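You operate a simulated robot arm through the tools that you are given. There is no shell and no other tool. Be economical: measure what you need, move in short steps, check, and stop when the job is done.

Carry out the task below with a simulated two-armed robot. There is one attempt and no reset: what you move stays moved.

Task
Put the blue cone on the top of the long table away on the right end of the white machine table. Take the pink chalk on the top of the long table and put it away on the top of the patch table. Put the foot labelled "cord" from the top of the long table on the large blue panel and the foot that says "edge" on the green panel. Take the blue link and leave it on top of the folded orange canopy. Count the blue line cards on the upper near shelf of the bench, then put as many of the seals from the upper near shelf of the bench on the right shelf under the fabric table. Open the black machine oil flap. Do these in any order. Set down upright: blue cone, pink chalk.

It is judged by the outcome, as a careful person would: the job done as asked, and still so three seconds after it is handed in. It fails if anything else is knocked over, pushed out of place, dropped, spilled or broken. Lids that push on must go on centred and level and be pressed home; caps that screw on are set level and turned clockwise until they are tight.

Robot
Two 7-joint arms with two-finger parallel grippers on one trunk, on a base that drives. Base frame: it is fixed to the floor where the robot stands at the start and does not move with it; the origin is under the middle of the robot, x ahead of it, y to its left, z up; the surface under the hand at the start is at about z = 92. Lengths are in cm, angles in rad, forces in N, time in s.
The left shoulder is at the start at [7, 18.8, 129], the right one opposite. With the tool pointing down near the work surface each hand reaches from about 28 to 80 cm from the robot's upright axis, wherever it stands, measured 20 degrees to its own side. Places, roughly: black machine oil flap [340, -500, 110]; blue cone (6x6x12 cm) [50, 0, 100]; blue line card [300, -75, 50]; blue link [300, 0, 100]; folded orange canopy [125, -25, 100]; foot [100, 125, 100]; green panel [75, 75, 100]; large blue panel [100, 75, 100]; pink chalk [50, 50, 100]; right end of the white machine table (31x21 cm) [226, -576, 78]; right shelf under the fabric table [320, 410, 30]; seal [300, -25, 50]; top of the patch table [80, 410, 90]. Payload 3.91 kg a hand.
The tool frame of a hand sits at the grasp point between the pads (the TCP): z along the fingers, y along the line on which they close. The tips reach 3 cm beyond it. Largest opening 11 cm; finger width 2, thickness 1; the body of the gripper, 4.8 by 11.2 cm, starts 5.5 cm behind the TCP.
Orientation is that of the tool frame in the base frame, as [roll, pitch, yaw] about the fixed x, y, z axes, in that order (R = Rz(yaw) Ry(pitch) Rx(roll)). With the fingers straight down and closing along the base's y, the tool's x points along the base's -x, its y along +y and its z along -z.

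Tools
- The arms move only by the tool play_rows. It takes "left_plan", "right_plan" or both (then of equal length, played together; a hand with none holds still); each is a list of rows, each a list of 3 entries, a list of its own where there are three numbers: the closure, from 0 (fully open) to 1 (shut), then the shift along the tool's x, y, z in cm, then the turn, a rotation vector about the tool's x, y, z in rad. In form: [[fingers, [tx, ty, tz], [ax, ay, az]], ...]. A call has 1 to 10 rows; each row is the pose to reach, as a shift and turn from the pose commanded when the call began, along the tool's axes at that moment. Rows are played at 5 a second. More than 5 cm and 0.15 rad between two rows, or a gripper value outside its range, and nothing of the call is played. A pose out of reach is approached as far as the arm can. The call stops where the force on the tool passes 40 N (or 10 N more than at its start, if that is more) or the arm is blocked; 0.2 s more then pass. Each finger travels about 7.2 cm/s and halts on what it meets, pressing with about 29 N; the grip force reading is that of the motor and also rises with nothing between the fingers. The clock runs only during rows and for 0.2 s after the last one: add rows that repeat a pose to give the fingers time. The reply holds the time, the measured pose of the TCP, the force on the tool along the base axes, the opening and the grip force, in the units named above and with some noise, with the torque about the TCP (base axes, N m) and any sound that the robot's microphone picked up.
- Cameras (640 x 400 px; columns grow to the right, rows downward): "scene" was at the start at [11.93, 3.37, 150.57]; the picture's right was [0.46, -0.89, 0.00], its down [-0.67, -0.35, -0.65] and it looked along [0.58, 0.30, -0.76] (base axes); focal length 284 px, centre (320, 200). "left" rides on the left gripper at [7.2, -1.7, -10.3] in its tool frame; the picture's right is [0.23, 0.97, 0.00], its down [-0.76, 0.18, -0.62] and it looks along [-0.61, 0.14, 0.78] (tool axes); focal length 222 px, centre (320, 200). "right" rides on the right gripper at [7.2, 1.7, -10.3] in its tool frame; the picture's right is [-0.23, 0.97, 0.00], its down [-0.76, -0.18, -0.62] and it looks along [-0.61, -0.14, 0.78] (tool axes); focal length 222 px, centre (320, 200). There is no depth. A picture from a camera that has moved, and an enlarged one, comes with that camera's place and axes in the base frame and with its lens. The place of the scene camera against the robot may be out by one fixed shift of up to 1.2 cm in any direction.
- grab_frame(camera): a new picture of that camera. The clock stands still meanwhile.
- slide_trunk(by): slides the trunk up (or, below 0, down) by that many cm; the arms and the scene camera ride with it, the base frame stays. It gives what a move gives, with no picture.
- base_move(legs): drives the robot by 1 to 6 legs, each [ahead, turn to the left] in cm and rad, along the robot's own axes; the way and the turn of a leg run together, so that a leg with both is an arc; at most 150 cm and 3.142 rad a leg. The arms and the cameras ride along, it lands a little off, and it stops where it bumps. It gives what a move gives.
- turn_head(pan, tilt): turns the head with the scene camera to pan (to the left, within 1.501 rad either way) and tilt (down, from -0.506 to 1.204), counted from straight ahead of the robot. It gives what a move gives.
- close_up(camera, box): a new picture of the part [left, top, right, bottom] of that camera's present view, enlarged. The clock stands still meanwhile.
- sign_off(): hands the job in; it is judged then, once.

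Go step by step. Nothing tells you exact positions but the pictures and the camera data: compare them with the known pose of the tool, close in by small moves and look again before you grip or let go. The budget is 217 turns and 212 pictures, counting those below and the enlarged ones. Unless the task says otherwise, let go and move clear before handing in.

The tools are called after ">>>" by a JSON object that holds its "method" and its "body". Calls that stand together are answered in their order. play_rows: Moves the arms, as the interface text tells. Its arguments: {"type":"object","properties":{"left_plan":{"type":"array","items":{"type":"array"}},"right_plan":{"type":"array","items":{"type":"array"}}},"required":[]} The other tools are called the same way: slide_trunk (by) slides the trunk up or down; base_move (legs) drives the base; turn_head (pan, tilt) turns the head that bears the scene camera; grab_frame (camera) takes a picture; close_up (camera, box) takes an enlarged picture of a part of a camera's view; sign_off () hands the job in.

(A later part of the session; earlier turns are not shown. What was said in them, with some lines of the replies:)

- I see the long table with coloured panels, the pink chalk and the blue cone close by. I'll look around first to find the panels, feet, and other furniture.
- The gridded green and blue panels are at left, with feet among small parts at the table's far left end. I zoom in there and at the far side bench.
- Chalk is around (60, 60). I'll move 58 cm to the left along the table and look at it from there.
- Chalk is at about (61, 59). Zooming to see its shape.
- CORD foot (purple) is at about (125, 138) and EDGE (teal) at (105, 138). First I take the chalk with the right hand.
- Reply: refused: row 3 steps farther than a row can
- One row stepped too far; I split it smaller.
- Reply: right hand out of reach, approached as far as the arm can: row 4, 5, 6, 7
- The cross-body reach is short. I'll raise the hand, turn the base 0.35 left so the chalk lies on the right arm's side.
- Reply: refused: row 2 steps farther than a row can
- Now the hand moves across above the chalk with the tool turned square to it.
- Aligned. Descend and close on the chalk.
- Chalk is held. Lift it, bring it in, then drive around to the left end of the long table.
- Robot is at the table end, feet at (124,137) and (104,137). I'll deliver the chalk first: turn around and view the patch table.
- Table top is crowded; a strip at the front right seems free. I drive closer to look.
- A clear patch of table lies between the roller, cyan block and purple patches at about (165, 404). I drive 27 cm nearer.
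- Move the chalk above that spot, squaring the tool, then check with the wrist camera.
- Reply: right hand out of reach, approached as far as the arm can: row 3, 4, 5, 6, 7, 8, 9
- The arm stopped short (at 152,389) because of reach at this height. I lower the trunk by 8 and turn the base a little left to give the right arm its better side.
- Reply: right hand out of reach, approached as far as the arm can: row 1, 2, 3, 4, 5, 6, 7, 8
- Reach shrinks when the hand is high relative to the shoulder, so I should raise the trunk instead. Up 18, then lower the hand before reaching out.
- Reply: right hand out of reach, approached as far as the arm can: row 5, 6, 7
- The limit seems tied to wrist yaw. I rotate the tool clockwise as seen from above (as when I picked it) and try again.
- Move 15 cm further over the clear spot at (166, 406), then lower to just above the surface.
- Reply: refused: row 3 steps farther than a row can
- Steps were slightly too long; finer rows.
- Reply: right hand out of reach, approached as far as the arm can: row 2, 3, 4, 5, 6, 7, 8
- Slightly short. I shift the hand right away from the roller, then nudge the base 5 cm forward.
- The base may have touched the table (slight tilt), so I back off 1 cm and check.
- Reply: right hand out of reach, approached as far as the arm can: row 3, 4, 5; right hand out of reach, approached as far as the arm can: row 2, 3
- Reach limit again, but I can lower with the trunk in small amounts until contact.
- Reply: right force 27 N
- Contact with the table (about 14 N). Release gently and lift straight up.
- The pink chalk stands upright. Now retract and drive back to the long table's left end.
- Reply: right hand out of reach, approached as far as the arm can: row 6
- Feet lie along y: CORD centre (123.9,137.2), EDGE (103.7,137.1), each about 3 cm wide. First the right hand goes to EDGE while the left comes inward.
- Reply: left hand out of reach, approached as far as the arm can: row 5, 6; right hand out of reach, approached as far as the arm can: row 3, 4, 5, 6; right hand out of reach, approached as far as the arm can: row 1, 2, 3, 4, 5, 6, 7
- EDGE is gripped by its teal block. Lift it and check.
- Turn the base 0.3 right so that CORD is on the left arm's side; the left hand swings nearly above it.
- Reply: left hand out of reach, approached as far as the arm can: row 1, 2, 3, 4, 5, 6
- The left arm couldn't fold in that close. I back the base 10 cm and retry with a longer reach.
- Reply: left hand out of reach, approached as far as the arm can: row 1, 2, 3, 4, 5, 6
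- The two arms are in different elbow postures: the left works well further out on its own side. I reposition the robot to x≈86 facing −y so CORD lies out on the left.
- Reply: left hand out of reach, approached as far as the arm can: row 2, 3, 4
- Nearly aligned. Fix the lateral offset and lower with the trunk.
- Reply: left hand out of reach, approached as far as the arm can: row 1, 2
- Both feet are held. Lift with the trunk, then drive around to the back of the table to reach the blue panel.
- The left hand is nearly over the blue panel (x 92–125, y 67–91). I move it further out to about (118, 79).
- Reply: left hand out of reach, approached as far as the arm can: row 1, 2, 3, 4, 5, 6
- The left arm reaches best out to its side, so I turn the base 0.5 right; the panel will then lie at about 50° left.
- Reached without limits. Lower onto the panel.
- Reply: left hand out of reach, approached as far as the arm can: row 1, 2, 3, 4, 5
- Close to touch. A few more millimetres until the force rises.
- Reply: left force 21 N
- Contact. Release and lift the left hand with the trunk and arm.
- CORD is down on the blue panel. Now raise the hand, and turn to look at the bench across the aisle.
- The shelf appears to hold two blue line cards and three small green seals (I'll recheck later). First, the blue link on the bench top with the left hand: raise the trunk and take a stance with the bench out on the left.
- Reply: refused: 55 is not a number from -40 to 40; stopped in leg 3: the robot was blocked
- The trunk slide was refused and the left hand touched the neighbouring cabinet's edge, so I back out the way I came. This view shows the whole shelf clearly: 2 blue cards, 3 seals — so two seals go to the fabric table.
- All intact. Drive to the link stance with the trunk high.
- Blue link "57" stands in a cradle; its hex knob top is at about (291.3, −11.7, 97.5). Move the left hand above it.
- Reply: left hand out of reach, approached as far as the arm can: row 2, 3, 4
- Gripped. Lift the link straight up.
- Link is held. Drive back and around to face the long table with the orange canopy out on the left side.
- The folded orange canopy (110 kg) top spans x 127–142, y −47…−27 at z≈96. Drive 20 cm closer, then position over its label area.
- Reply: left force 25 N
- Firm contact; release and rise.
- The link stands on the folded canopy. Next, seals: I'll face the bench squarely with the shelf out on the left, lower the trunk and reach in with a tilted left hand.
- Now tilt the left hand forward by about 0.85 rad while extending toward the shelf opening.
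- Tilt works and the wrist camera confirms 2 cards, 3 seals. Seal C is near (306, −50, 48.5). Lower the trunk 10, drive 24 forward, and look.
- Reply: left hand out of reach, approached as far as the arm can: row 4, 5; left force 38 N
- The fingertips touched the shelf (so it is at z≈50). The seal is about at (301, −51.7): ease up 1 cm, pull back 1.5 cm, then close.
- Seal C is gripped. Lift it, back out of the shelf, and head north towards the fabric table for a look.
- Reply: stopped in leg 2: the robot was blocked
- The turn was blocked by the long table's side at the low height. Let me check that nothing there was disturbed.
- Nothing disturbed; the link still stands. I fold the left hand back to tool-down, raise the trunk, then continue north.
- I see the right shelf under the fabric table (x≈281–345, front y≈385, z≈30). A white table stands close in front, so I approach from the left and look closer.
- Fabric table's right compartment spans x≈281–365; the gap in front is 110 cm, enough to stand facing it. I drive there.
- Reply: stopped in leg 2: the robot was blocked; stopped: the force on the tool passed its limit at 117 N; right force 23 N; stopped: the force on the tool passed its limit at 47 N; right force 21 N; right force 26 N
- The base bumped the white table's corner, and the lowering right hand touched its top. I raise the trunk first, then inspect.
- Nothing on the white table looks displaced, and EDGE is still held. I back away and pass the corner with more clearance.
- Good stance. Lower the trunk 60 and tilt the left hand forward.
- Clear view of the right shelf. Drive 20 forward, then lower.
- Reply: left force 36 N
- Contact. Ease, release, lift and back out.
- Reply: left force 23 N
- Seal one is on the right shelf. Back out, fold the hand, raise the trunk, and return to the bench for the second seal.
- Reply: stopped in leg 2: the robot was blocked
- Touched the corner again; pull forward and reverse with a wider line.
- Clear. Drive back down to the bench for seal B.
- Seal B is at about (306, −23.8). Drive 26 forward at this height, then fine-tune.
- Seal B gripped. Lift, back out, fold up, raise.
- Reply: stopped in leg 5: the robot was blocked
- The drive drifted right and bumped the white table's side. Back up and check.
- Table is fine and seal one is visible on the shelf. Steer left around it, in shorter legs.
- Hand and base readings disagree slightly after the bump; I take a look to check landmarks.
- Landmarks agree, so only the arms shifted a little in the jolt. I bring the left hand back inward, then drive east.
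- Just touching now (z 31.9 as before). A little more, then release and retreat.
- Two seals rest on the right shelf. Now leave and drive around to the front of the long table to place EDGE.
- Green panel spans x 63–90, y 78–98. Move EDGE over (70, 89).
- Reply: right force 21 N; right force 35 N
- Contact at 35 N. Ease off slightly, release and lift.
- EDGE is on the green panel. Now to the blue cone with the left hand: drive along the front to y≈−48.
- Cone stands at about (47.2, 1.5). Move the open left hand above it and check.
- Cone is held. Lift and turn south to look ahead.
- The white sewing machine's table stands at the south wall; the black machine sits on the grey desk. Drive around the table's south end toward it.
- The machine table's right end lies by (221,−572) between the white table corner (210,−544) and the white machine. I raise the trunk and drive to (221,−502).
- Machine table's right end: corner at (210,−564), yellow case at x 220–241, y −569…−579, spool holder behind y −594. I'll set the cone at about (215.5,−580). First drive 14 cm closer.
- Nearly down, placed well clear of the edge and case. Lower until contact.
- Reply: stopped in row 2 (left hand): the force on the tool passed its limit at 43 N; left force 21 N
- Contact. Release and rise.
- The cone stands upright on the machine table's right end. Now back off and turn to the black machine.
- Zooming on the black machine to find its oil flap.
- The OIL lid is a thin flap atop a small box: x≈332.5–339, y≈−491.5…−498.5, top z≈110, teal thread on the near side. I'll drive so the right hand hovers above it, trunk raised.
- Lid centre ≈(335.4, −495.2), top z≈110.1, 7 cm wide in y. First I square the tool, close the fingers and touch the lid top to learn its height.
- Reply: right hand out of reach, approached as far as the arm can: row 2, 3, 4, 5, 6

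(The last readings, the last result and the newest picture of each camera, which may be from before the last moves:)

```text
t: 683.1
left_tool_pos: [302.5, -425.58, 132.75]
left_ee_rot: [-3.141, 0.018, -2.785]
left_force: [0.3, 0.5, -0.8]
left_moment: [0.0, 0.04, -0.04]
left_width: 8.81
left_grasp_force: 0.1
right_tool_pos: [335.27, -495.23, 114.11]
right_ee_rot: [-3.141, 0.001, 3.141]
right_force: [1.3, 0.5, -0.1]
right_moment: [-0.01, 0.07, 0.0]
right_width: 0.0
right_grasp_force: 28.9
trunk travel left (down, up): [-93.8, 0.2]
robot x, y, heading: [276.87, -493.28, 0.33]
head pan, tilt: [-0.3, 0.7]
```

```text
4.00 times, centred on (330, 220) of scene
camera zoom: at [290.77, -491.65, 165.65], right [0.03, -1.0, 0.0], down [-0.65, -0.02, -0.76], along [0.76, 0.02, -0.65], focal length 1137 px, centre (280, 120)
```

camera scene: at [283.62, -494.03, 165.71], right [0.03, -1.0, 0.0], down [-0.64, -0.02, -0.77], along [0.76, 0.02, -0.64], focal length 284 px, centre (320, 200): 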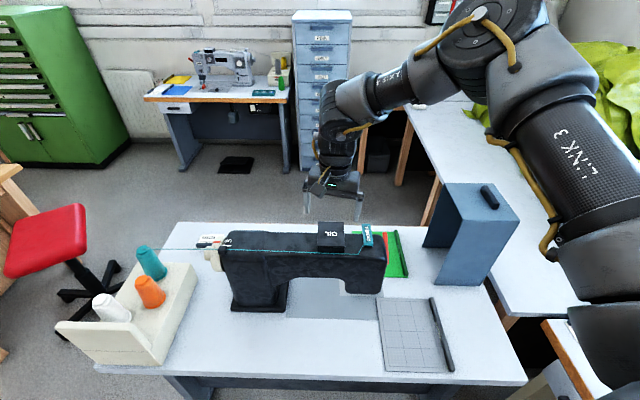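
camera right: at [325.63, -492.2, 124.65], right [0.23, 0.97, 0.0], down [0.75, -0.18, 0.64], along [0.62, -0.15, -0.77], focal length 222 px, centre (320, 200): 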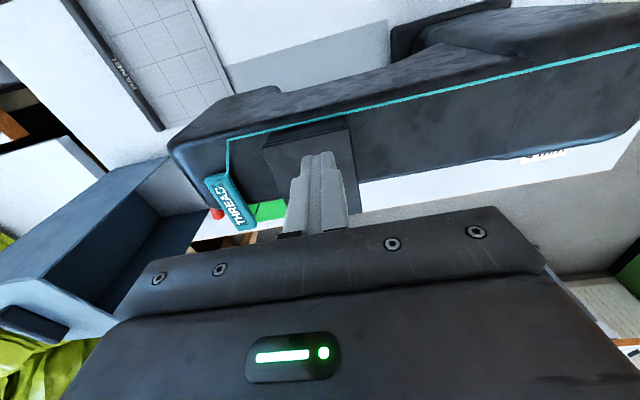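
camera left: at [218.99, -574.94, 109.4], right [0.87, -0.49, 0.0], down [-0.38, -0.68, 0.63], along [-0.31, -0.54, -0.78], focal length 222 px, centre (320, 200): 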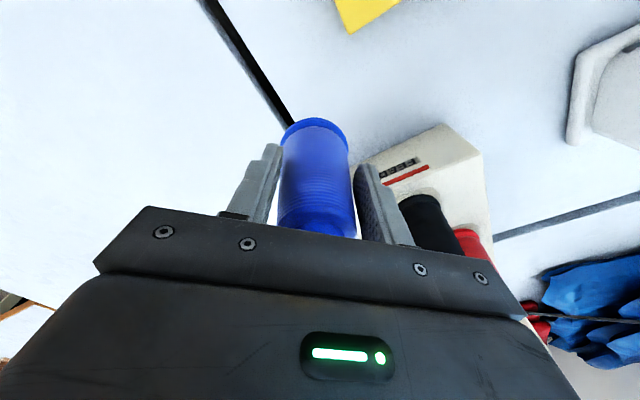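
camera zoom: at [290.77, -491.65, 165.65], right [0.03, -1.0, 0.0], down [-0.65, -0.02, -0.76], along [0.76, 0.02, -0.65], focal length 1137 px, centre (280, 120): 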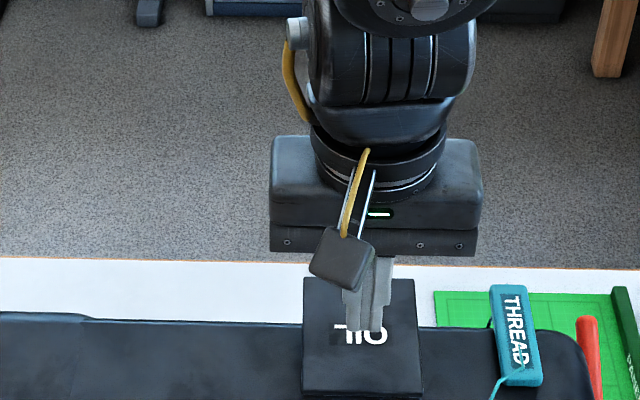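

>>> {"method": "play_rows", "body": {"right_plan": [[1, [0, 0, 0.3], [0, 0, 0]], [1, [0, 0, 0.6], [0, 0, 0]], [1, [0, 0, 0.6], [0, 0, 0]]]}}

>>> {"method": "play_rows", "body": {"right_plan": [[1, [0, 0, 0.2], [0, 0, 0]], [1, [0, 0, 0.4], [0, 0, 0]], [1, [0, 0, 0.4], [0, 0, 0]]]}}

```text
t: 683.9
left_tool_pos: [302.04, -425.77, 133.03]
left_ee_rot: [3.14, 0.021, -2.786]
left_force: [0.1, 0.1, 0.3]
left_moment: [-0.01, 0.02, -0.01]
left_width: 8.81
left_grasp_force: 0.1
right_tool_pos: [334.97, -495.32, 113.6]
right_ee_rot: [3.141, 0.004, 3.141]
right_force: [-0.2, 0.5, -0.1]
right_moment: [0.0, 0.0, 0.0]
right_width: 0.0
right_grasp_force: 29.3
trunk travel left (down, up): [-93.8, 0.2]
robot x, y, heading: [277.12, -493.17, 0.329]
head pan, tilt: [-0.3, 0.7]
```

```text
t: 684.7
left_tool_pos: [301.85, -425.66, 133.0]
left_ee_rot: [3.141, 0.022, -2.785]
left_force: [0.9, 0.4, 0.3]
left_moment: [-0.01, -0.04, 0.02]
left_width: 8.81
left_grasp_force: 0.1
right_tool_pos: [335.05, -495.45, 113.28]
right_ee_rot: [3.139, 0.008, 3.14]
right_force: [0.5, 0.2, -0.2]
right_moment: [-0.01, 0.04, 0.0]
right_width: 0.02
right_grasp_force: 28.9
trunk travel left (down, up): [-93.8, 0.2]
robot x, y, heading: [276.95, -493.54, 0.33]
head pan, tilt: [-0.3, 0.7]
```

>>> {"method": "play_rows", "body": {"right_plan": [[1, [0, 0, 0.2], [0, 0, 0]], [1, [0, 0, 0.4], [0, 0, 0]], [1, [0, 0, 0.4], [0, 0, 0]]]}}

>>> {"method": "play_rows", "body": {"right_plan": [[1, [0, 0, 0.2], [0, 0, 0]], [1, [0, 0, 0.3], [0, 0, 0]], [1, [0, 0, 0.3], [0, 0, 0]]]}}

```text
t: 685.5
left_tool_pos: [301.9, -425.66, 132.89]
left_ee_rot: [3.141, 0.02, -2.786]
left_force: [0.3, 0.4, 0.5]
left_moment: [-0.01, 0.02, 0.01]
left_width: 8.81
left_grasp_force: 0.0
right_tool_pos: [335.09, -495.47, 112.95]
right_ee_rot: [3.14, 0.006, 3.141]
right_force: [0.6, -0.6, 0.1]
right_moment: [0.0, -0.01, -0.02]
right_width: 0.01
right_grasp_force: 29.3
trunk travel left (down, up): [-93.8, 0.2]
robot x, y, heading: [277.14, -493.08, 0.325]
head pan, tilt: [-0.3, 0.7]
```

```text
t: 686.3
left_tool_pos: [301.94, -425.66, 132.95]
left_ee_rot: [-3.141, 0.02, -2.785]
left_force: [-0.1, -0.9, -0.4]
left_moment: [-0.01, 0.0, 0.01]
left_width: 8.8
left_grasp_force: 0.1
right_tool_pos: [335.06, -495.39, 112.58]
right_ee_rot: [3.14, 0.004, 3.139]
right_force: [0.2, -0.2, 0.3]
right_moment: [-0.02, 0.01, -0.02]
right_width: 0.01
right_grasp_force: 29.0
trunk travel left (down, up): [-93.8, 0.2]
robot x, y, heading: [276.69, -493.5, 0.331]
head pan, tilt: [-0.3, 0.7]
```

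>>> {"method": "play_rows", "body": {"right_plan": [[1, [0, 0, 0.2], [0, 0, 0]], [1, [0, 0, 0.35], [0, 0, 0]], [1, [0, 0, 0.35], [0, 0, 0]]]}}

>>> {"method": "play_rows", "body": {"right_plan": [[1, [0, 0, 0.2], [0, 0, 0]], [1, [0, 0, 0.35], [0, 0, 0]], [1, [0, 0, 0.35], [0, 0, 0]]]}}

>>> {"method": "close_up", "body": {"camera": "scene", "box": [300, 200, 364, 250]}}

```text
t: 687.1
left_tool_pos: [302.05, -425.71, 133.03]
left_ee_rot: [-3.141, 0.021, -2.786]
left_force: [0.0, -0.9, -0.1]
left_moment: [0.04, 0.01, -0.02]
left_width: 8.82
left_grasp_force: 0.1
right_tool_pos: [334.97, -495.47, 112.33]
right_ee_rot: [3.14, 0.004, 3.139]
right_force: [-0.9, -0.4, -0.3]
right_moment: [0.0, 0.02, -0.02]
right_width: 0.01
right_grasp_force: 29.3
trunk travel left (down, up): [-93.8, 0.2]
robot x, y, heading: [277.1, -493.51, 0.328]
head pan, tilt: [-0.3, 0.7]
```

```text
t: 687.9
left_tool_pos: [301.88, -425.67, 132.96]
left_ee_rot: [3.141, 0.021, -2.786]
left_force: [1.4, -0.5, 0.0]
left_moment: [-0.01, -0.01, 0.02]
left_width: 8.81
left_grasp_force: 0.0
right_tool_pos: [335.01, -495.39, 111.98]
right_ee_rot: [3.14, 0.006, 3.14]
right_force: [-0.2, 0.9, 0.1]
right_moment: [-0.01, 0.01, 0.04]
right_width: 0.01
right_grasp_force: 29.0
trunk travel left (down, up): [-93.8, 0.2]
robot x, y, heading: [277.13, -493.72, 0.326]
head pan, tilt: [-0.3, 0.7]
```

```text
8.00 times, centred on (332, 225) of scene
camera zoom: at [290.18, -491.78, 165.71], right [0.03, -1.0, 0.0], down [-0.64, -0.02, -0.76], along [0.76, 0.02, -0.64], focal length 2274 px, centre (224, 0)
```

zoom: 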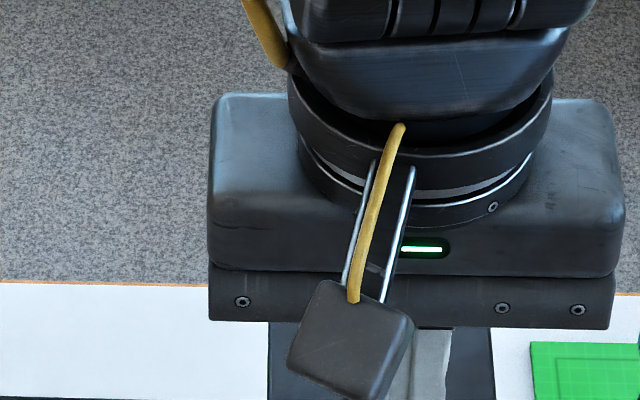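

>>> {"method": "play_rows", "body": {"right_plan": [[1, [0, 0, 0.2], [0, 0, 0]], [1, [0, 0, 0.4], [0, 0, 0]], [1, [0, 0, 0.4], [0, 0, 0]]]}}

>>> {"method": "play_rows", "body": {"right_plan": [[1, [0, 0, 0.2], [0, 0, 0]], [1, [0, 0, 0.4], [0, 0, 0]], [1, [0, 0, 0.4], [0, 0, 0]]]}}

>>> {"method": "play_rows", "body": {"right_plan": [[1, [0, 0, 0.2], [0, 0, 0]], [1, [0, 0, 0.4], [0, 0, 0]], [1, [0, 0, 0.4], [0, 0, 0]]]}}

>>> {"method": "grab_frame", "body": {"camera": "right"}}

```text
t: 688.7
left_tool_pos: [302.06, -425.68, 132.98]
left_ee_rot: [-3.141, 0.022, -2.786]
left_force: [0.2, 0.2, -0.5]
left_moment: [0.04, 0.03, 0.03]
left_width: 8.81
left_grasp_force: 0.0
right_tool_pos: [334.9, -495.45, 111.56]
right_ee_rot: [3.141, 0.005, 3.14]
right_force: [0.3, 0.5, -0.2]
right_moment: [0.01, 0.0, 0.01]
right_width: 0.0
right_grasp_force: 29.2
trunk travel left (down, up): [-93.8, 0.2]
robot x, y, heading: [277.05, -493.49, 0.328]
head pan, tilt: [-0.3, 0.7]
```

```text
t: 689.5
left_tool_pos: [301.88, -425.65, 133.01]
left_ee_rot: [-3.142, 0.022, -2.784]
left_force: [0.4, 0.7, 0.5]
left_moment: [-0.02, 0.01, 0.01]
left_width: 8.83
left_grasp_force: 0.0
right_tool_pos: [334.99, -495.49, 111.14]
right_ee_rot: [3.141, 0.007, 3.14]
right_force: [0.3, 0.7, -0.4]
right_moment: [0.02, -0.01, 0.04]
right_width: 0.02
right_grasp_force: 29.0
trunk travel left (down, up): [-93.8, 0.2]
robot x, y, heading: [276.9, -493.71, 0.331]
head pan, tilt: [-0.3, 0.7]
```

```text
t: 690.3
left_tool_pos: [301.69, -425.79, 133.13]
left_ee_rot: [-3.141, 0.024, -2.786]
left_force: [0.2, -0.8, -0.6]
left_moment: [-0.01, 0.01, 0.02]
left_width: 8.82
left_grasp_force: 0.1
right_tool_pos: [334.84, -495.44, 111.02]
right_ee_rot: [3.139, 0.013, 3.137]
right_force: [3.7, -4.3, 33.1]
right_moment: [-0.18, 0.18, 0.2]
right_width: 0.0
right_grasp_force: 29.1
trunk travel left (down, up): [-93.8, 0.2]
robot x, y, heading: [276.73, -493.51, 0.331]
head pan, tilt: [-0.3, 0.7]
```

```text
29 pictures are left
camera right: at [327.62, -493.71, 121.24], right [0.23, 0.97, 0.01], down [0.75, -0.18, 0.63], along [0.62, -0.14, -0.78], focal length 222 px, centre (320, 200)
```

right: 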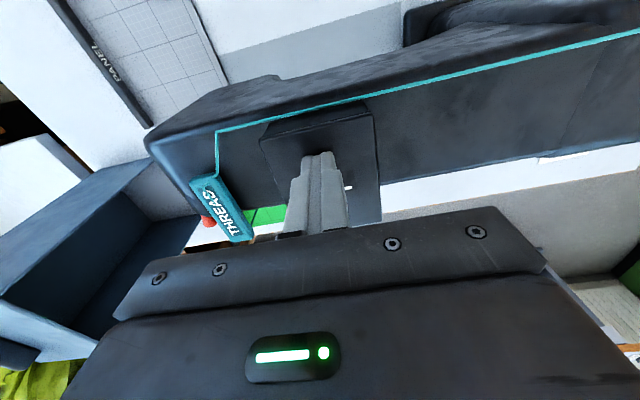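

Lid top is at z≈108.05; the lid spans x≈332.5–341.5, y≈−492…−499. Now open the fingers, straddle the lid near its far (operator) edge.

>>> {"method": "play_rows", "body": {"right_plan": [[1, [0, 0, -2], [0, 0, 0]], [0.6, [0, 0, -4], [0, 0, 0]], [0.2, [-1.5, -0.1, -4], [0, 0, 0]], [0.14, [-3, -0.2, -4], [0, 0, 0]], [0.14, [-4.2, -0.2, -4], [0, 0, 0]], [0.14, [-4.2, -0.2, -4], [0, 0, 0]]]}}

>>> {"method": "grab_frame", "body": {"camera": "right"}}

>>> {"method": "close_up", "body": {"camera": "scene", "box": [280, 180, 380, 260]}}

```text
t: 691.7
left_tool_pos: [301.96, -425.67, 132.96]
left_ee_rot: [-3.14, 0.024, -2.786]
left_force: [-0.4, 0.3, -0.1]
left_moment: [-0.01, 0.02, 0.0]
left_width: 8.83
left_grasp_force: 0.0
right_tool_pos: [337.83, -495.05, 114.77]
right_ee_rot: [3.141, 0.009, 3.135]
right_force: [-0.1, 0.3, -0.2]
right_moment: [0.01, 0.01, 0.0]
right_width: 9.44
right_grasp_force: 0.1
right hand out of reach, approached as far as the arm can: row 4, 5, 6
trunk travel left (down, up): [-93.8, 0.2]
robot x, y, heading: [277.12, -493.31, 0.326]
head pan, tilt: [-0.3, 0.7]
```

```text
28 pictures are left
camera right: at [330.67, -493.22, 124.97], right [0.23, 0.97, 0.0], down [0.76, -0.18, 0.63], along [0.61, -0.14, -0.78], focal length 222 px, centre (320, 200)
```

right: 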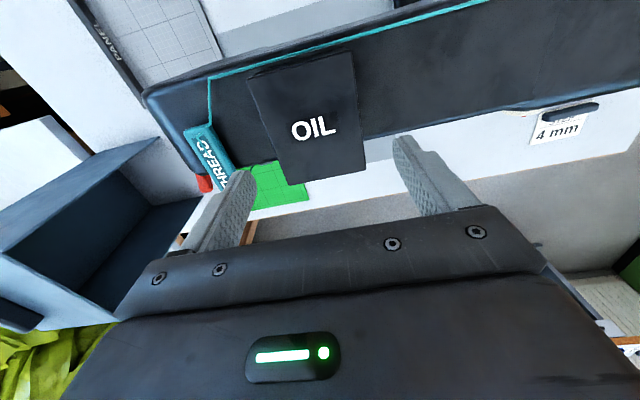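

```text
5.00 times, centred on (330, 220) of scene
camera zoom: at [290.12, -491.81, 165.72], right [0.03, -1.0, 0.0], down [-0.64, -0.02, -0.77], along [0.76, 0.02, -0.64], focal length 1421 px, centre (270, 100)
```

zoom: 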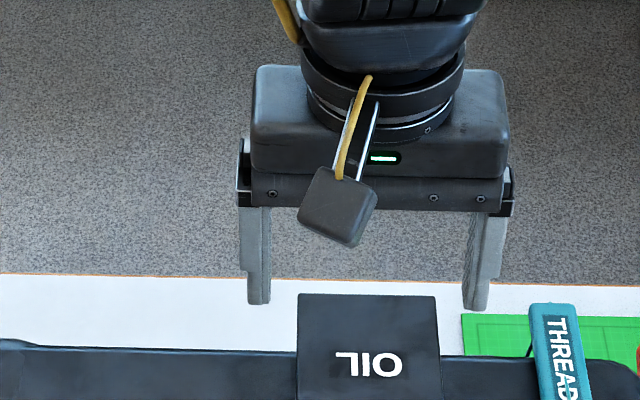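

Well centred. Descend so the tips are just level with the lid's edge, and pinch.

>>> {"method": "play_rows", "body": {"right_plan": [[0.14, [-0.4, 0, 1.5], [0, 0, 0]], [0.14, [-0.8, 0, 3], [0, 0, 0]], [0.14, [-1, 0, 4.1], [0, 0, 0]], [0.14, [-1, 0, 4.1], [0, 0, 0]], [0.25, [-1, 0, 4.1], [0, 0, 0]], [0.35, [-1, 0, 4.1], [0, 0, 0]], [0.5, [-1, 0, 4.1], [0, 0, 0]], [0.5, [-1, 0, 4.1], [0, 0, 0]]]}}

>>> {"method": "close_up", "body": {"camera": "scene", "box": [280, 190, 380, 260]}}

```text
t: 693.5
left_tool_pos: [301.84, -426.35, 133.23]
left_ee_rot: [3.135, 0.021, -2.788]
left_force: [0.2, 0.1, -0.5]
left_moment: [0.01, 0.03, -0.02]
left_width: 8.8
left_grasp_force: 0.0
right_tool_pos: [337.92, -495.31, 110.85]
right_ee_rot: [-3.139, 0.007, 3.131]
right_force: [0.3, -32.7, -2.3]
right_moment: [-0.25, -0.11, 0.25]
right_width: 7.32
right_grasp_force: 45.1
right hand out of reach, approached as far as the arm can: row 1, 2, 3, 4, 5, 6, 7, 8
trunk travel left (down, up): [-93.8, 0.2]
robot x, y, heading: [276.88, -493.66, 0.329]
head pan, tilt: [-0.3, 0.7]
```

```text
5.71 times, centred on (330, 225) of scene
camera zoom: at [290.22, -492.7, 165.71], right [0.03, -1.0, -0.01], down [-0.64, -0.01, -0.76], along [0.76, 0.02, -0.64], focal length 1624 px, centre (263, 57)
```

zoom: 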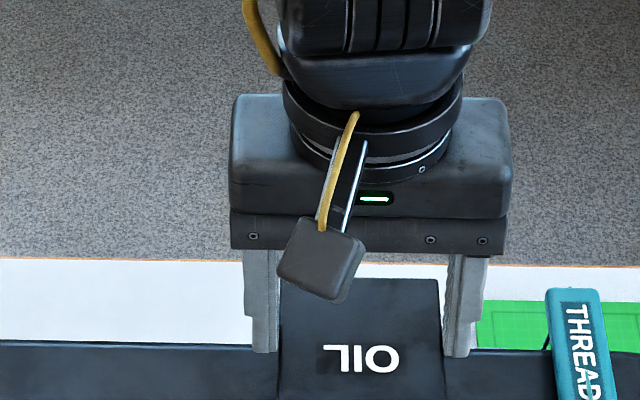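

>>> {"method": "play_rows", "body": {"right_plan": [[0.5, [0, -0.2, 0], [0, 0, 0]], [0.5, [0, -0.4, 0], [0, 0, 0]], [0.6, [0, -0.4, 0], [0, 0, 0]], [0.6, [0, -0.4, 0], [0, 0, 0]]]}}

```text
t: 694.5
left_tool_pos: [302.11, -426.25, 133.09]
left_ee_rot: [3.138, 0.02, -2.788]
left_force: [0.5, 0.2, 0.0]
left_moment: [0.02, -0.01, 0.01]
left_width: 8.8
left_grasp_force: 0.0
right_tool_pos: [337.89, -495.24, 110.96]
right_ee_rot: [-3.14, 0.008, 3.132]
right_force: [6.3, -22.1, 2.9]
right_moment: [-1.41, -0.05, 1.01]
right_width: 7.36
right_grasp_force: 45.4
trunk travel left (down, up): [-93.8, 0.2]
robot x, y, heading: [277.21, -493.35, 0.326]
head pan, tilt: [-0.3, 0.7]
```

>>> {"method": "play_rows", "body": {"right_plan": [[0.6, [0, -0.3, 0], [0, 0, 0]], [0.6, [0, -0.6, 0], [0, 0, 0]], [0.6, [0, -0.6, 0], [0, 0, 0]]]}}

>>> {"method": "grab_frame", "body": {"camera": "right"}}

```text
t: 695.3
left_tool_pos: [302.36, -425.86, 133.03]
left_ee_rot: [3.14, 0.017, -2.785]
left_force: [-0.6, 0.3, -0.1]
left_moment: [-0.01, 0.0, -0.01]
left_width: 8.79
left_grasp_force: 0.1
right_tool_pos: [337.81, -495.34, 110.96]
right_ee_rot: [3.138, 0.008, 3.135]
right_force: [21.3, -9.4, 3.3]
right_moment: [-0.79, -0.52, 0.32]
right_width: 7.33
right_grasp_force: 45.5
right hand out of reach, approached as far as the arm can: row 1, 2, 3
trunk travel left (down, up): [-93.8, 0.2]
robot x, y, heading: [276.95, -493.4, 0.329]
head pan, tilt: [-0.3, 0.7]
```

```text
25 pictures are left
camera right: at [330.6, -493.54, 121.07], right [0.23, 0.97, 0.01], down [0.76, -0.18, 0.63], along [0.61, -0.14, -0.78], focal length 222 px, centre (320, 200)
```

right: 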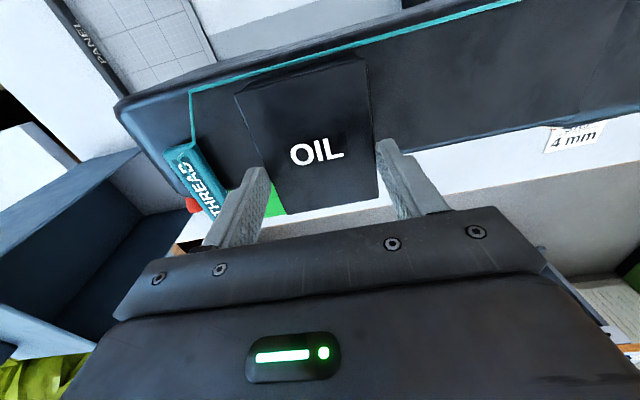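

Both sides are pinched. Try lifting along a small arc, hinge assumed on the near side.

>>> {"method": "play_rows", "body": {"right_plan": [[0.7, [0.03, 0, -0.55], [0, 0, 0]], [0.7, [0.11, 0, -1.09], [0, 0, 0]], [0.7, [0.25, 0, -1.63], [0, 0, 0]], [0.7, [0.43, 0, -2.14], [0, 0, 0]], [0.7, [0.43, 0, -2.14], [0, 0, 0]]]}}

>>> {"method": "grab_frame", "body": {"camera": "right"}}

>>> {"method": "close_up", "body": {"camera": "scene", "box": [280, 190, 380, 260]}}

```text
t: 696.5
left_tool_pos: [301.89, -425.68, 132.96]
left_ee_rot: [-3.14, 0.021, -2.787]
left_force: [-0.1, -0.6, 0.4]
left_moment: [0.03, -0.03, 0.0]
left_width: 8.8
left_grasp_force: 0.0
right_tool_pos: [336.7, -495.1, 113.19]
right_ee_rot: [3.141, 0.004, 3.14]
right_force: [-0.2, 0.0, 0.1]
right_moment: [0.0, -0.02, -0.01]
right_width: 3.32
right_grasp_force: 0.1
trunk travel left (down, up): [-93.8, 0.2]
robot x, y, heading: [276.85, -493.27, 0.326]
head pan, tilt: [-0.3, 0.7]
```

```text
24 pictures are left
camera right: at [329.54, -493.36, 123.37], right [0.23, 0.97, 0.0], down [0.76, -0.18, 0.63], along [0.61, -0.14, -0.78], focal length 222 px, centre (320, 200)
```

right: 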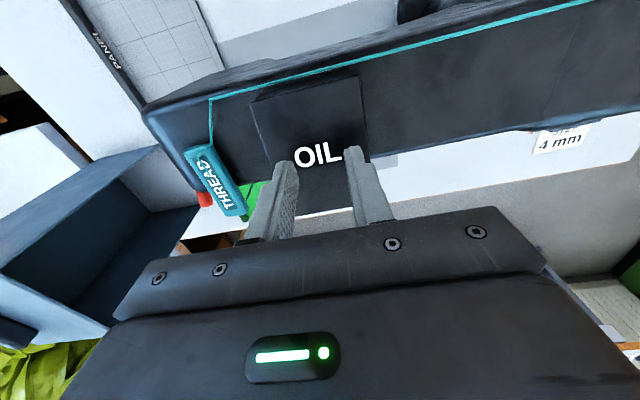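

```text
5.71 times, centred on (330, 225) of scene
camera zoom: at [290.14, -491.78, 165.72], right [0.03, -1.0, 0.0], down [-0.64, -0.02, -0.77], along [0.76, 0.02, -0.64], focal length 1624 px, centre (263, 57)
```

zoom: 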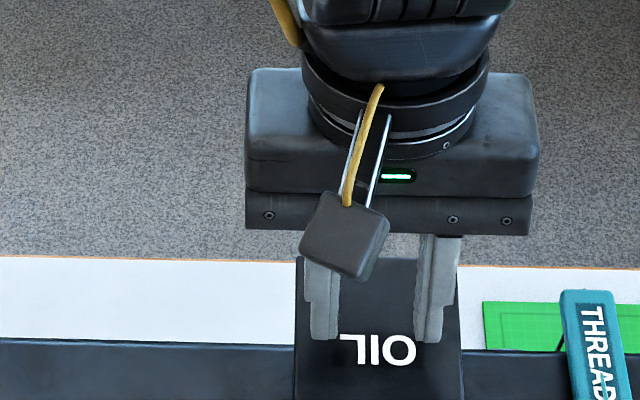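

It slipped — I was clamping the box too. The lid overhangs on the far side, so I'll grip its sides right at that lip. Nudge the base 3.5 cm closer first.

>>> {"method": "play_rows", "body": {"right_plan": [[0.4, [0, 0, -1], [0, 0, 0]], [0.16, [0, 0, -2], [0, 0, 0]], [0.16, [0, 0, -2], [0, 0, 0]]]}}

>>> {"method": "base_move", "body": {"legs": [[3.5, 0]]}}

>>> {"method": "grab_frame", "body": {"camera": "right"}}

```text
t: 697.3
left_tool_pos: [302.07, -425.75, 132.98]
left_ee_rot: [3.141, 0.019, -2.786]
left_force: [-0.2, 0.2, 0.3]
left_moment: [0.01, 0.01, -0.02]
left_width: 8.79
left_grasp_force: 0.0
right_tool_pos: [337.04, -495.19, 115.08]
right_ee_rot: [3.14, 0.003, 3.139]
right_force: [1.0, 0.3, -0.1]
right_moment: [-0.02, 0.0, 0.02]
right_width: 9.26
right_grasp_force: 0.1
trunk travel left (down, up): [-93.8, 0.2]
robot x, y, heading: [276.92, -493.38, 0.329]
head pan, tilt: [-0.3, 0.7]
```

```text
t: 698.2
left_tool_pos: [304.48, -424.69, 133.3]
left_ee_rot: [-3.14, 0.029, -2.786]
left_force: [-0.2, 0.2, 1.0]
left_moment: [-0.01, -0.03, 0.04]
left_width: 8.79
left_grasp_force: 0.0
right_tool_pos: [339.63, -494.02, 115.6]
right_ee_rot: [3.138, 0.01, -3.138]
right_force: [0.2, 0.5, 0.3]
right_moment: [0.0, -0.04, 0.02]
right_width: 9.22
right_grasp_force: 0.1
trunk travel left (down, up): [-93.8, 0.2]
robot x, y, heading: [280.32, -492.11, 0.32]
head pan, tilt: [-0.3, 0.7]
```

```text
22 pictures are left
camera right: at [332.3, -492.29, 125.77], right [0.23, 0.97, 0.01], down [0.75, -0.18, 0.63], along [0.62, -0.14, -0.78], focal length 222 px, centre (320, 200)
```

right: 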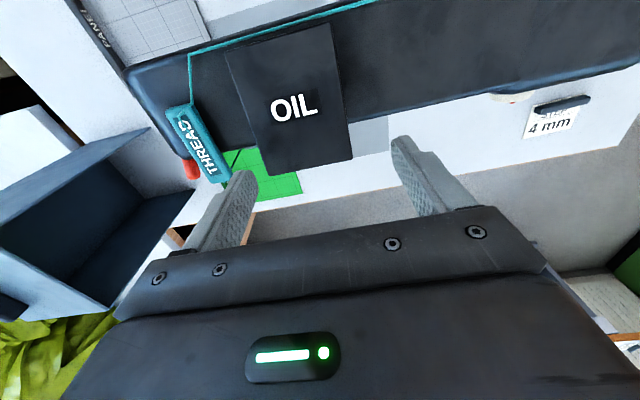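

>>> {"method": "play_rows", "body": {"right_plan": [[0.16, [-0.8, -0.6, 0], [0, 0, 0]], [0.16, [-1.6, -1.2, 1], [0, 0, 0]], [0.16, [-1.6, -1.2, 3.5], [0, 0, 0]], [0.16, [-1.6, -1.2, 6], [0, 0, 0]], [0.16, [-1.6, -1.2, 6.3], [0, 0, 0]], [0.16, [-1.6, -1.2, 6.3], [0, 0, 0]]]}}

>>> {"method": "grab_frame", "body": {"camera": "right"}}

```text
t: 699.6
left_tool_pos: [304.98, -424.73, 133.08]
left_ee_rot: [-3.14, 0.025, -2.784]
left_force: [0.5, -0.6, 0.1]
left_moment: [-0.03, 0.01, -0.01]
left_width: 8.8
left_grasp_force: 0.0
right_tool_pos: [340.2, -494.24, 109.43]
right_ee_rot: [3.139, 0.012, 3.138]
right_force: [1.6, -5.0, 0.1]
right_moment: [-0.13, 0.03, 0.12]
right_width: 9.46
right_grasp_force: 2.6
right hand out of reach, approached as far as the arm can: row 2, 3, 4, 5, 6
trunk travel left (down, up): [-93.8, 0.2]
robot x, y, heading: [280.56, -492.3, 0.325]
head pan, tilt: [-0.3, 0.7]
```

```text
21 pictures are left
camera right: at [332.92, -492.47, 119.69], right [0.23, 0.97, 0.0], down [0.75, -0.18, 0.63], along [0.61, -0.14, -0.78], focal length 222 px, centre (320, 200)
```

right: 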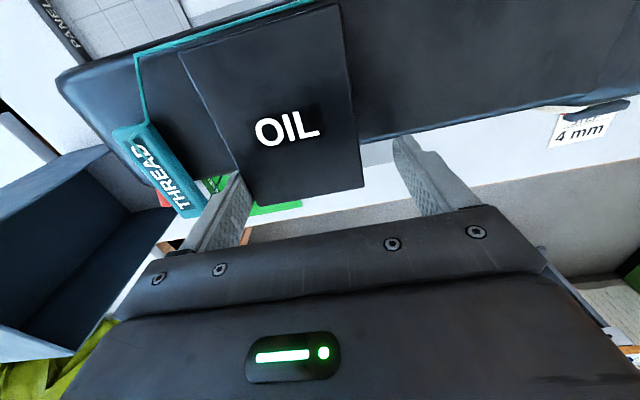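

South finger is touching the lid's side; I rotate the base a hair to the right to recentre.

>>> {"method": "base_move", "body": {"legs": [[0, -0.018]]}}

>>> {"method": "play_rows", "body": {"right_plan": [[0.3, [0, 0, 0], [0, 0, 0]], [0.45, [0, 0, 0], [0, 0, 0]], [0.6, [0, 0, 0], [0, 0, 0]], [0.6, [0, 0, 0], [0, 0, 0]]]}}

>>> {"method": "grab_frame", "body": {"camera": "right"}}

```text
t: 700.3
left_tool_pos: [306.05, -424.94, 133.09]
left_ee_rot: [-3.138, 0.024, -2.802]
left_force: [-0.1, 0.1, -1.0]
left_moment: [-0.02, 0.03, -0.02]
left_width: 8.8
left_grasp_force: 0.0
right_tool_pos: [340.16, -495.09, 109.58]
right_ee_rot: [3.141, 0.009, 3.123]
right_force: [-0.2, 0.1, 0.5]
right_moment: [-0.02, -0.01, 0.0]
right_width: 9.24
right_grasp_force: 0.0
trunk travel left (down, up): [-93.8, 0.2]
robot x, y, heading: [280.38, -492.48, 0.311]
head pan, tilt: [-0.3, 0.7]
```

```text
t: 701.3
left_tool_pos: [306.14, -425.09, 133.07]
left_ee_rot: [-3.138, 0.025, -2.801]
left_force: [-0.8, -0.3, -0.2]
left_moment: [0.0, 0.02, 0.02]
left_width: 8.81
left_grasp_force: 0.1
right_tool_pos: [340.18, -495.35, 109.4]
right_ee_rot: [3.139, 0.008, 3.122]
right_force: [0.0, -3.5, -1.2]
right_moment: [-0.06, -0.1, 0.63]
right_width: 7.34
right_grasp_force: 45.2
trunk travel left (down, up): [-93.8, 0.2]
robot x, y, heading: [280.25, -492.0, 0.308]
head pan, tilt: [-0.3, 0.7]
```

```text
20 pictures are left
camera right: at [332.96, -493.4, 119.66], right [0.25, 0.97, 0.0], down [0.75, -0.19, 0.63], along [0.61, -0.15, -0.78], focal length 222 px, centre (320, 200)
```

right: 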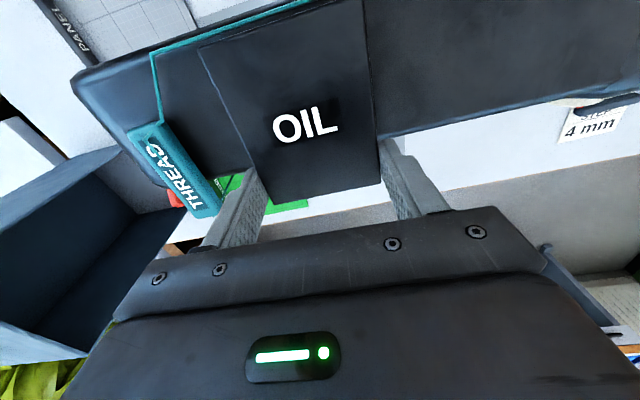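

Firm, balanced grip on the lip. Lift along the arc.

>>> {"method": "play_rows", "body": {"right_plan": [[0.7, [0.02, 0, -0.4], [0, 0, 0]], [0.7, [0.06, 0, -0.8], [0, 0, 0]], [0.7, [0.14, 0, -1.4], [0, 0, 0]], [0.7, [0.25, 0, -1.95], [0, 0, 0]], [0.7, [0.4, 0, -2.45], [0, 0, 0]], [0.7, [0.61, 0, -3], [0, 0, 0]], [0.7, [0.61, 0, -3], [0, 0, 0]]]}}

>>> {"method": "close_up", "body": {"camera": "scene", "box": [280, 190, 380, 260]}}

```text
t: 702.9
left_tool_pos: [306.31, -425.11, 132.98]
left_ee_rot: [-3.14, 0.022, -2.8]
left_force: [0.0, 0.8, 0.2]
left_moment: [-0.03, 0.03, -0.01]
left_width: 8.8
left_grasp_force: 0.1
right_tool_pos: [339.82, -495.3, 112.55]
right_ee_rot: [3.141, 0.007, 3.121]
right_force: [0.3, -4.3, -18.1]
right_moment: [0.04, -1.29, 1.01]
right_width: 7.35
right_grasp_force: 45.6
trunk travel left (down, up): [-93.8, 0.2]
robot x, y, heading: [280.59, -492.14, 0.31]
head pan, tilt: [-0.3, 0.7]
```

```text
5.71 times, centred on (330, 225) of scene
camera zoom: at [293.84, -491.04, 165.69], right [0.01, -1.0, 0.0], down [-0.65, -0.01, -0.76], along [0.76, 0.01, -0.65], focal length 1624 px, centre (263, 57)
```

zoom: 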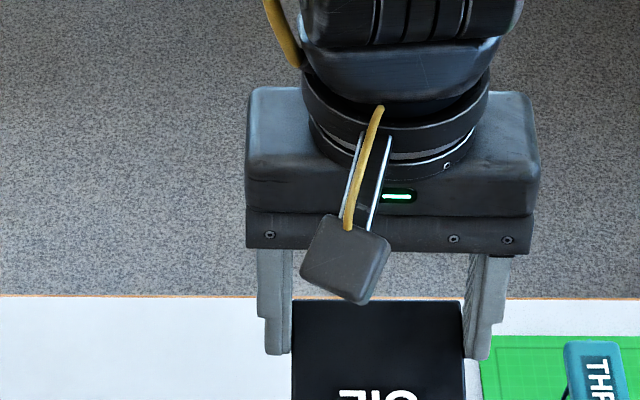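

>>> {"method": "grab_frame", "body": {"camera": "right"}}

```text
18 pictures are left
camera right: at [332.57, -493.41, 122.71], right [0.25, 0.97, 0.0], down [0.75, -0.19, 0.63], along [0.61, -0.15, -0.78], focal length 222 px, centre (320, 200)
```

right: 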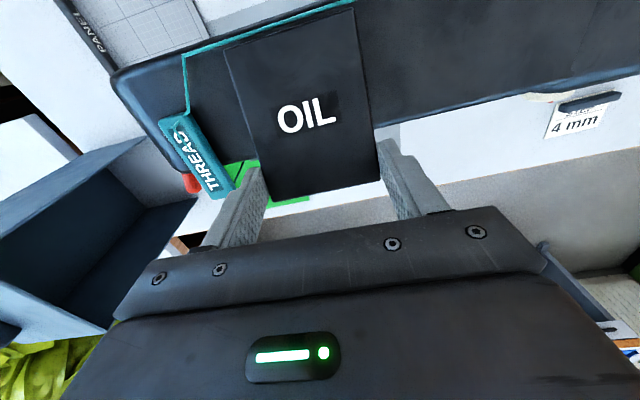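

The lid is lifting with the hand. Continue the arc to vertical, tilting the tool along.

>>> {"method": "play_rows", "body": {"right_plan": [[0.7, [0.45, 0, -0.7], [0, -0.05, 0]], [0.7, [0.9, 0, -1.34], [0, -0.1, 0]], [0.7, [2.05, 0, -2.49], [0, -0.2, 0]], [0.7, [3.4, 0, -3.41], [0, -0.3, 0]], [0.7, [4.92, 0, -4.05], [0, -0.4, 0]], [0.7, [4.92, 0, -4.05], [0, -0.4, 0]]]}}

>>> {"method": "close_up", "body": {"camera": "scene", "box": [270, 180, 390, 270]}}

```text
t: 704.3
left_tool_pos: [306.45, -425.25, 133.19]
left_ee_rot: [-3.141, 0.022, -2.803]
left_force: [0.2, -0.6, 0.6]
left_moment: [-0.01, 0.0, 0.03]
left_width: 8.81
left_grasp_force: 0.1
right_tool_pos: [335.1, -495.26, 116.77]
right_ee_rot: [3.138, 0.414, 3.121]
right_force: [24.8, -5.9, 21.1]
right_moment: [-0.7, -1.6, 1.06]
right_width: 7.32
right_grasp_force: 45.5
trunk travel left (down, up): [-93.8, 0.2]
robot x, y, heading: [280.64, -492.25, 0.307]
head pan, tilt: [-0.3, 0.7]
```

```text
4.44 times, centred on (330, 225) of scene
camera zoom: at [293.99, -491.09, 165.73], right [0.01, -1.0, 0.0], down [-0.65, -0.01, -0.76], along [0.76, 0.01, -0.65], focal length 1263 px, centre (276, 89)
```

zoom: 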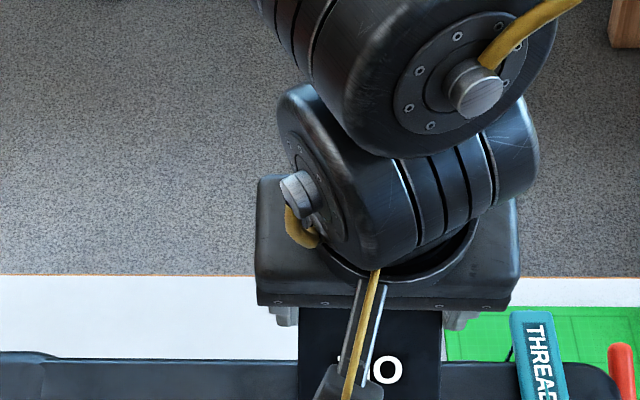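

>>> {"method": "grab_frame", "body": {"camera": "right"}}

```text
16 pictures are left
camera right: at [324.42, -493.33, 123.18], right [0.23, 0.97, 0.09], down [0.44, -0.19, 0.88], along [0.87, -0.16, -0.47], focal length 222 px, centre (320, 200)
```

right: 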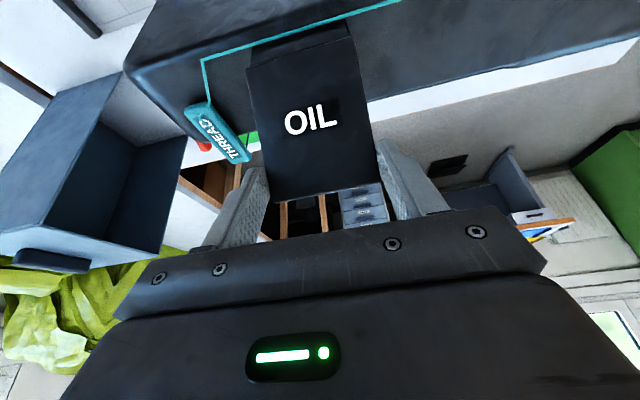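

The lid is at about 65° now. Continue past vertical.

>>> {"method": "play_rows", "body": {"right_plan": [[0.7, [0.9, 0, -0.65], [0, -0.05, 0]], [0.7, [1.75, 0, -1.24], [0, -0.09, 0]], [0.7, [3.12, 0, -1.84], [0, -0.19, 0]], [0.7, [4.57, 0, -2.26], [0, -0.29, 0]], [0.7, [6.24, 0, -2.45], [0, -0.29, 0]], [0.7, [6.24, 0, -2.45], [0, -0.29, 0]]]}}

>>> {"method": "grab_frame", "body": {"camera": "right"}}

```text
t: 705.7
left_tool_pos: [306.36, -425.19, 133.11]
left_ee_rot: [-3.141, 0.022, -2.801]
left_force: [0.2, -0.7, 0.5]
left_moment: [0.01, -0.01, -0.02]
left_width: 8.78
left_grasp_force: 0.0
right_tool_pos: [327.94, -495.28, 116.1]
right_ee_rot: [3.14, 0.696, 3.121]
right_force: [13.1, -11.2, 8.1]
right_moment: [-0.31, -0.99, -0.07]
right_width: 7.33
right_grasp_force: 44.9
trunk travel left (down, up): [-93.8, 0.2]
robot x, y, heading: [280.35, -491.85, 0.308]
head pan, tilt: [-0.3, 0.7]
```

```text
15 pictures are left
camera right: at [315.84, -493.23, 119.29], right [0.19, 0.97, 0.15], down [0.18, -0.18, 0.97], along [0.96, -0.16, -0.21], focal length 222 px, centre (320, 200)
```

right: 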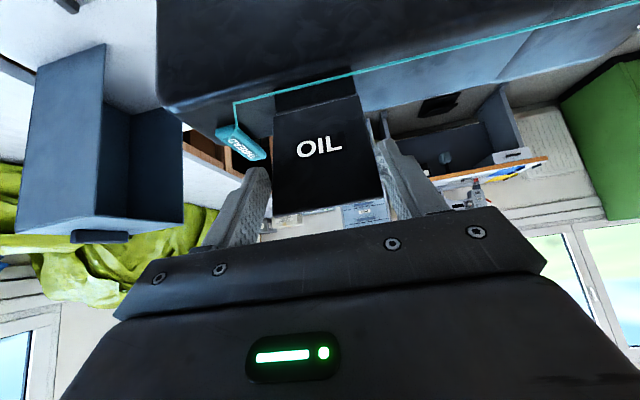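

The lid is past vertical, leaning toward me. Release gently and withdraw.

>>> {"method": "play_rows", "body": {"right_plan": [[0.4, [0, 0, 0], [0, 0, 0]], [0.25, [0, 0, 0], [0, 0, 0]], [0.14, [0, 0, 0], [0, 0, 0]], [0.1, [0, 0, -0.5], [0, 0, 0]], [0.1, [0, 0, -2], [0, 0, 0]], [0.1, [0, 0, -4], [0, 0, 0]], [0.1, [0, 0, -7], [0, 0, 0]]]}}

>>> {"method": "grab_frame", "body": {"camera": "right"}}

```text
t: 707.3
left_tool_pos: [305.65, -424.84, 133.01]
left_ee_rot: [-3.137, 0.024, -2.799]
left_force: [-0.9, -0.1, 0.4]
left_moment: [0.0, -0.04, 0.01]
left_width: 8.81
left_grasp_force: 0.0
right_tool_pos: [323.63, -494.46, 119.74]
right_ee_rot: [-3.138, 0.635, 3.087]
right_force: [-0.9, 0.0, 0.1]
right_moment: [-0.04, -0.02, -0.01]
right_width: 9.89
right_grasp_force: 0.1
right hand out of reach, approached as far as the arm can: row 6, 7
trunk travel left (down, up): [-93.8, 0.2]
robot x, y, heading: [280.45, -492.48, 0.312]
head pan, tilt: [-0.3, 0.7]
```

```text
14 pictures are left
camera right: at [311.79, -491.97, 123.6], right [0.24, 0.96, 0.13], down [0.23, -0.19, 0.95], along [0.94, -0.2, -0.27], focal length 222 px, centre (320, 200)
```

right: 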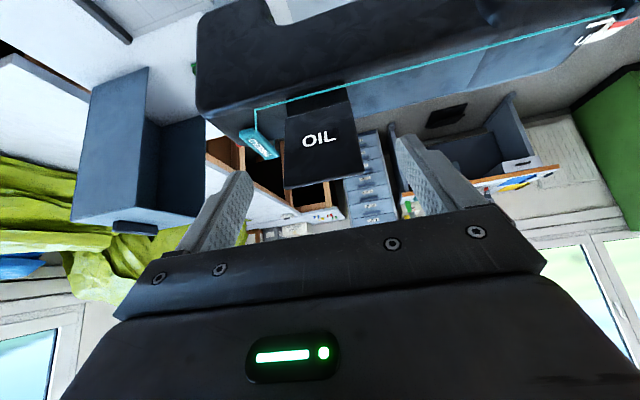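

>>> {"method": "close_up", "body": {"camera": "scene", "box": [260, 180, 400, 280]}}

```text
4.00 times, centred on (330, 230) of scene
camera zoom: at [293.09, -490.71, 165.73], right [0.01, -1.0, 0.0], down [-0.64, -0.01, -0.77], along [0.77, 0.01, -0.64], focal length 1137 px, centre (280, 80)
```

zoom: 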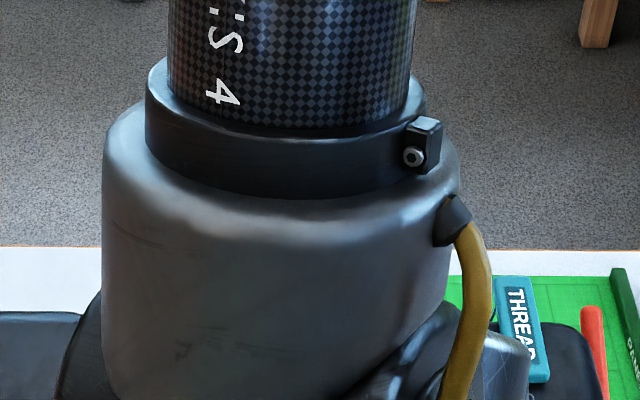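

>>> {"method": "base_move", "body": {"legs": [[-22, 0]]}}

>>> {"method": "turn_head", "body": {"pan": -0.2, "tilt": 0.5}}

>>> {"method": "grab_frame", "body": {"camera": "scene"}}

>>> {"method": "grab_frame", "body": {"camera": "right"}}

```text
t: 709.0
left_tool_pos: [285.96, -431.55, 132.85]
left_ee_rot: [-3.139, 0.019, -2.806]
left_force: [0.5, 0.4, -0.6]
left_moment: [0.0, 0.0, -0.02]
left_width: 8.79
left_grasp_force: 0.1
right_tool_pos: [304.22, -501.11, 120.17]
right_ee_rot: [3.131, 0.648, 3.07]
right_force: [0.1, 0.1, -0.3]
right_moment: [-0.01, 0.04, -0.02]
right_width: 9.91
right_grasp_force: 0.2
trunk travel left (down, up): [-93.8, 0.2]
robot x, y, heading: [259.37, -498.94, 0.313]
head pan, tilt: [-0.3, 0.7]
```

```text
t: 709.7
left_tool_pos: [285.61, -431.74, 133.03]
left_ee_rot: [-3.14, 0.023, -2.806]
left_force: [-0.1, 0.3, 0.2]
left_moment: [0.0, 0.0, -0.05]
left_width: 8.81
left_grasp_force: 0.1
right_tool_pos: [303.81, -501.23, 120.39]
right_ee_rot: [3.129, 0.651, 3.064]
right_force: [0.9, 0.0, -0.1]
right_moment: [-0.01, -0.02, -0.01]
right_width: 9.9
right_grasp_force: 0.0
trunk travel left (down, up): [-93.8, 0.2]
robot x, y, heading: [259.54, -498.86, 0.311]
head pan, tilt: [-0.201, 0.499]
```

```text
12 pictures are left
camera scene: at [273.41, -496.61, 167.46], right [0.11, -0.99, 0.0], down [-0.48, -0.05, -0.88], along [0.87, 0.09, -0.48], focal length 284 px, centre (320, 200)
```

scene: 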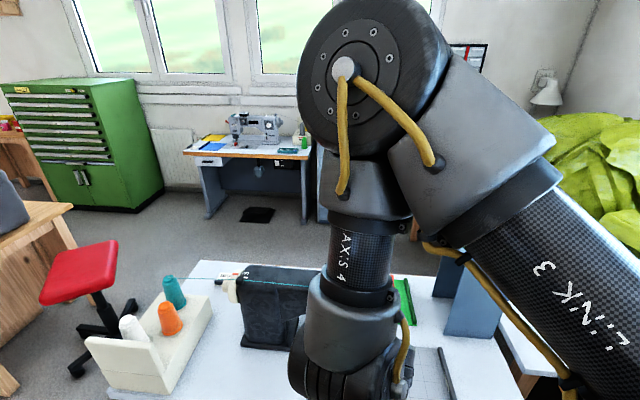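

```text
11 pictures are left
camera right: at [292.0, -498.7, 124.1], right [0.25, 0.96, 0.15], down [0.21, -0.2, 0.96], along [0.94, -0.2, -0.26], focal length 222 px, centre (320, 200)
```

right: 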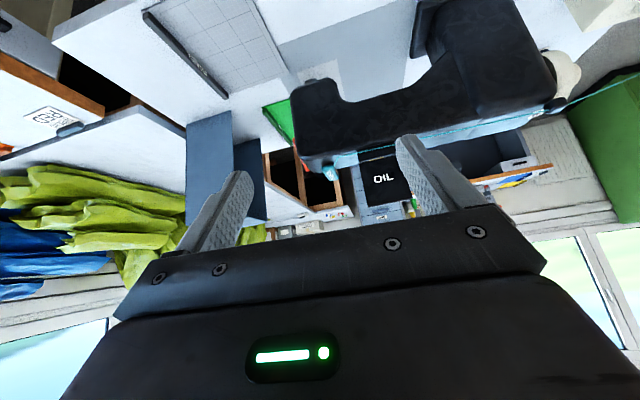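

>>> {"method": "close_up", "body": {"camera": "right", "box": [280, 120, 440, 240]}}

```text
3.33 times, centred on (360, 180) of right
camera zoom: at [292.0, -498.7, 124.1], right [0.25, 0.96, 0.15], down [0.21, -0.2, 0.96], along [0.94, -0.2, -0.26], focal length 740 px, centre (187, 267)
```

zoom: 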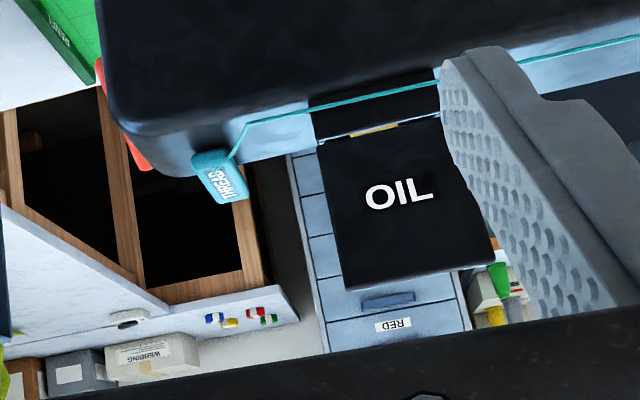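

The OIL flap stands open well past vertical, with the thread untouched, and both hands are empty and clear. All the items are placed, so I hand in.

>>> {"method": "sign_off", "body": {}}

```text
The job is handed in.
```

I did every item on the list and handed the job in.

- **Cone:** upright on the right end of the white machine table.
- **Chalk:** upright on top of the patch table.
- **Feet:** "cord" is on the large blue panel and "edge" is on the green panel.
- **Link:** the blue link is on top of the folded orange canopy.
- **Seals:** I counted two blue line cards, so two seals are on the right shelf under the fabric table.
- **Oil flap:** the black machine's flap stands open past vertical.

**Bumps on the way:** the robot touched some furniture, and the "edge" foot was pressed once onto the sheet on the white table by the fabric table. I saw nothing knocked over or moved in the pictures I took after most of these, but I did not re-photograph every spot.
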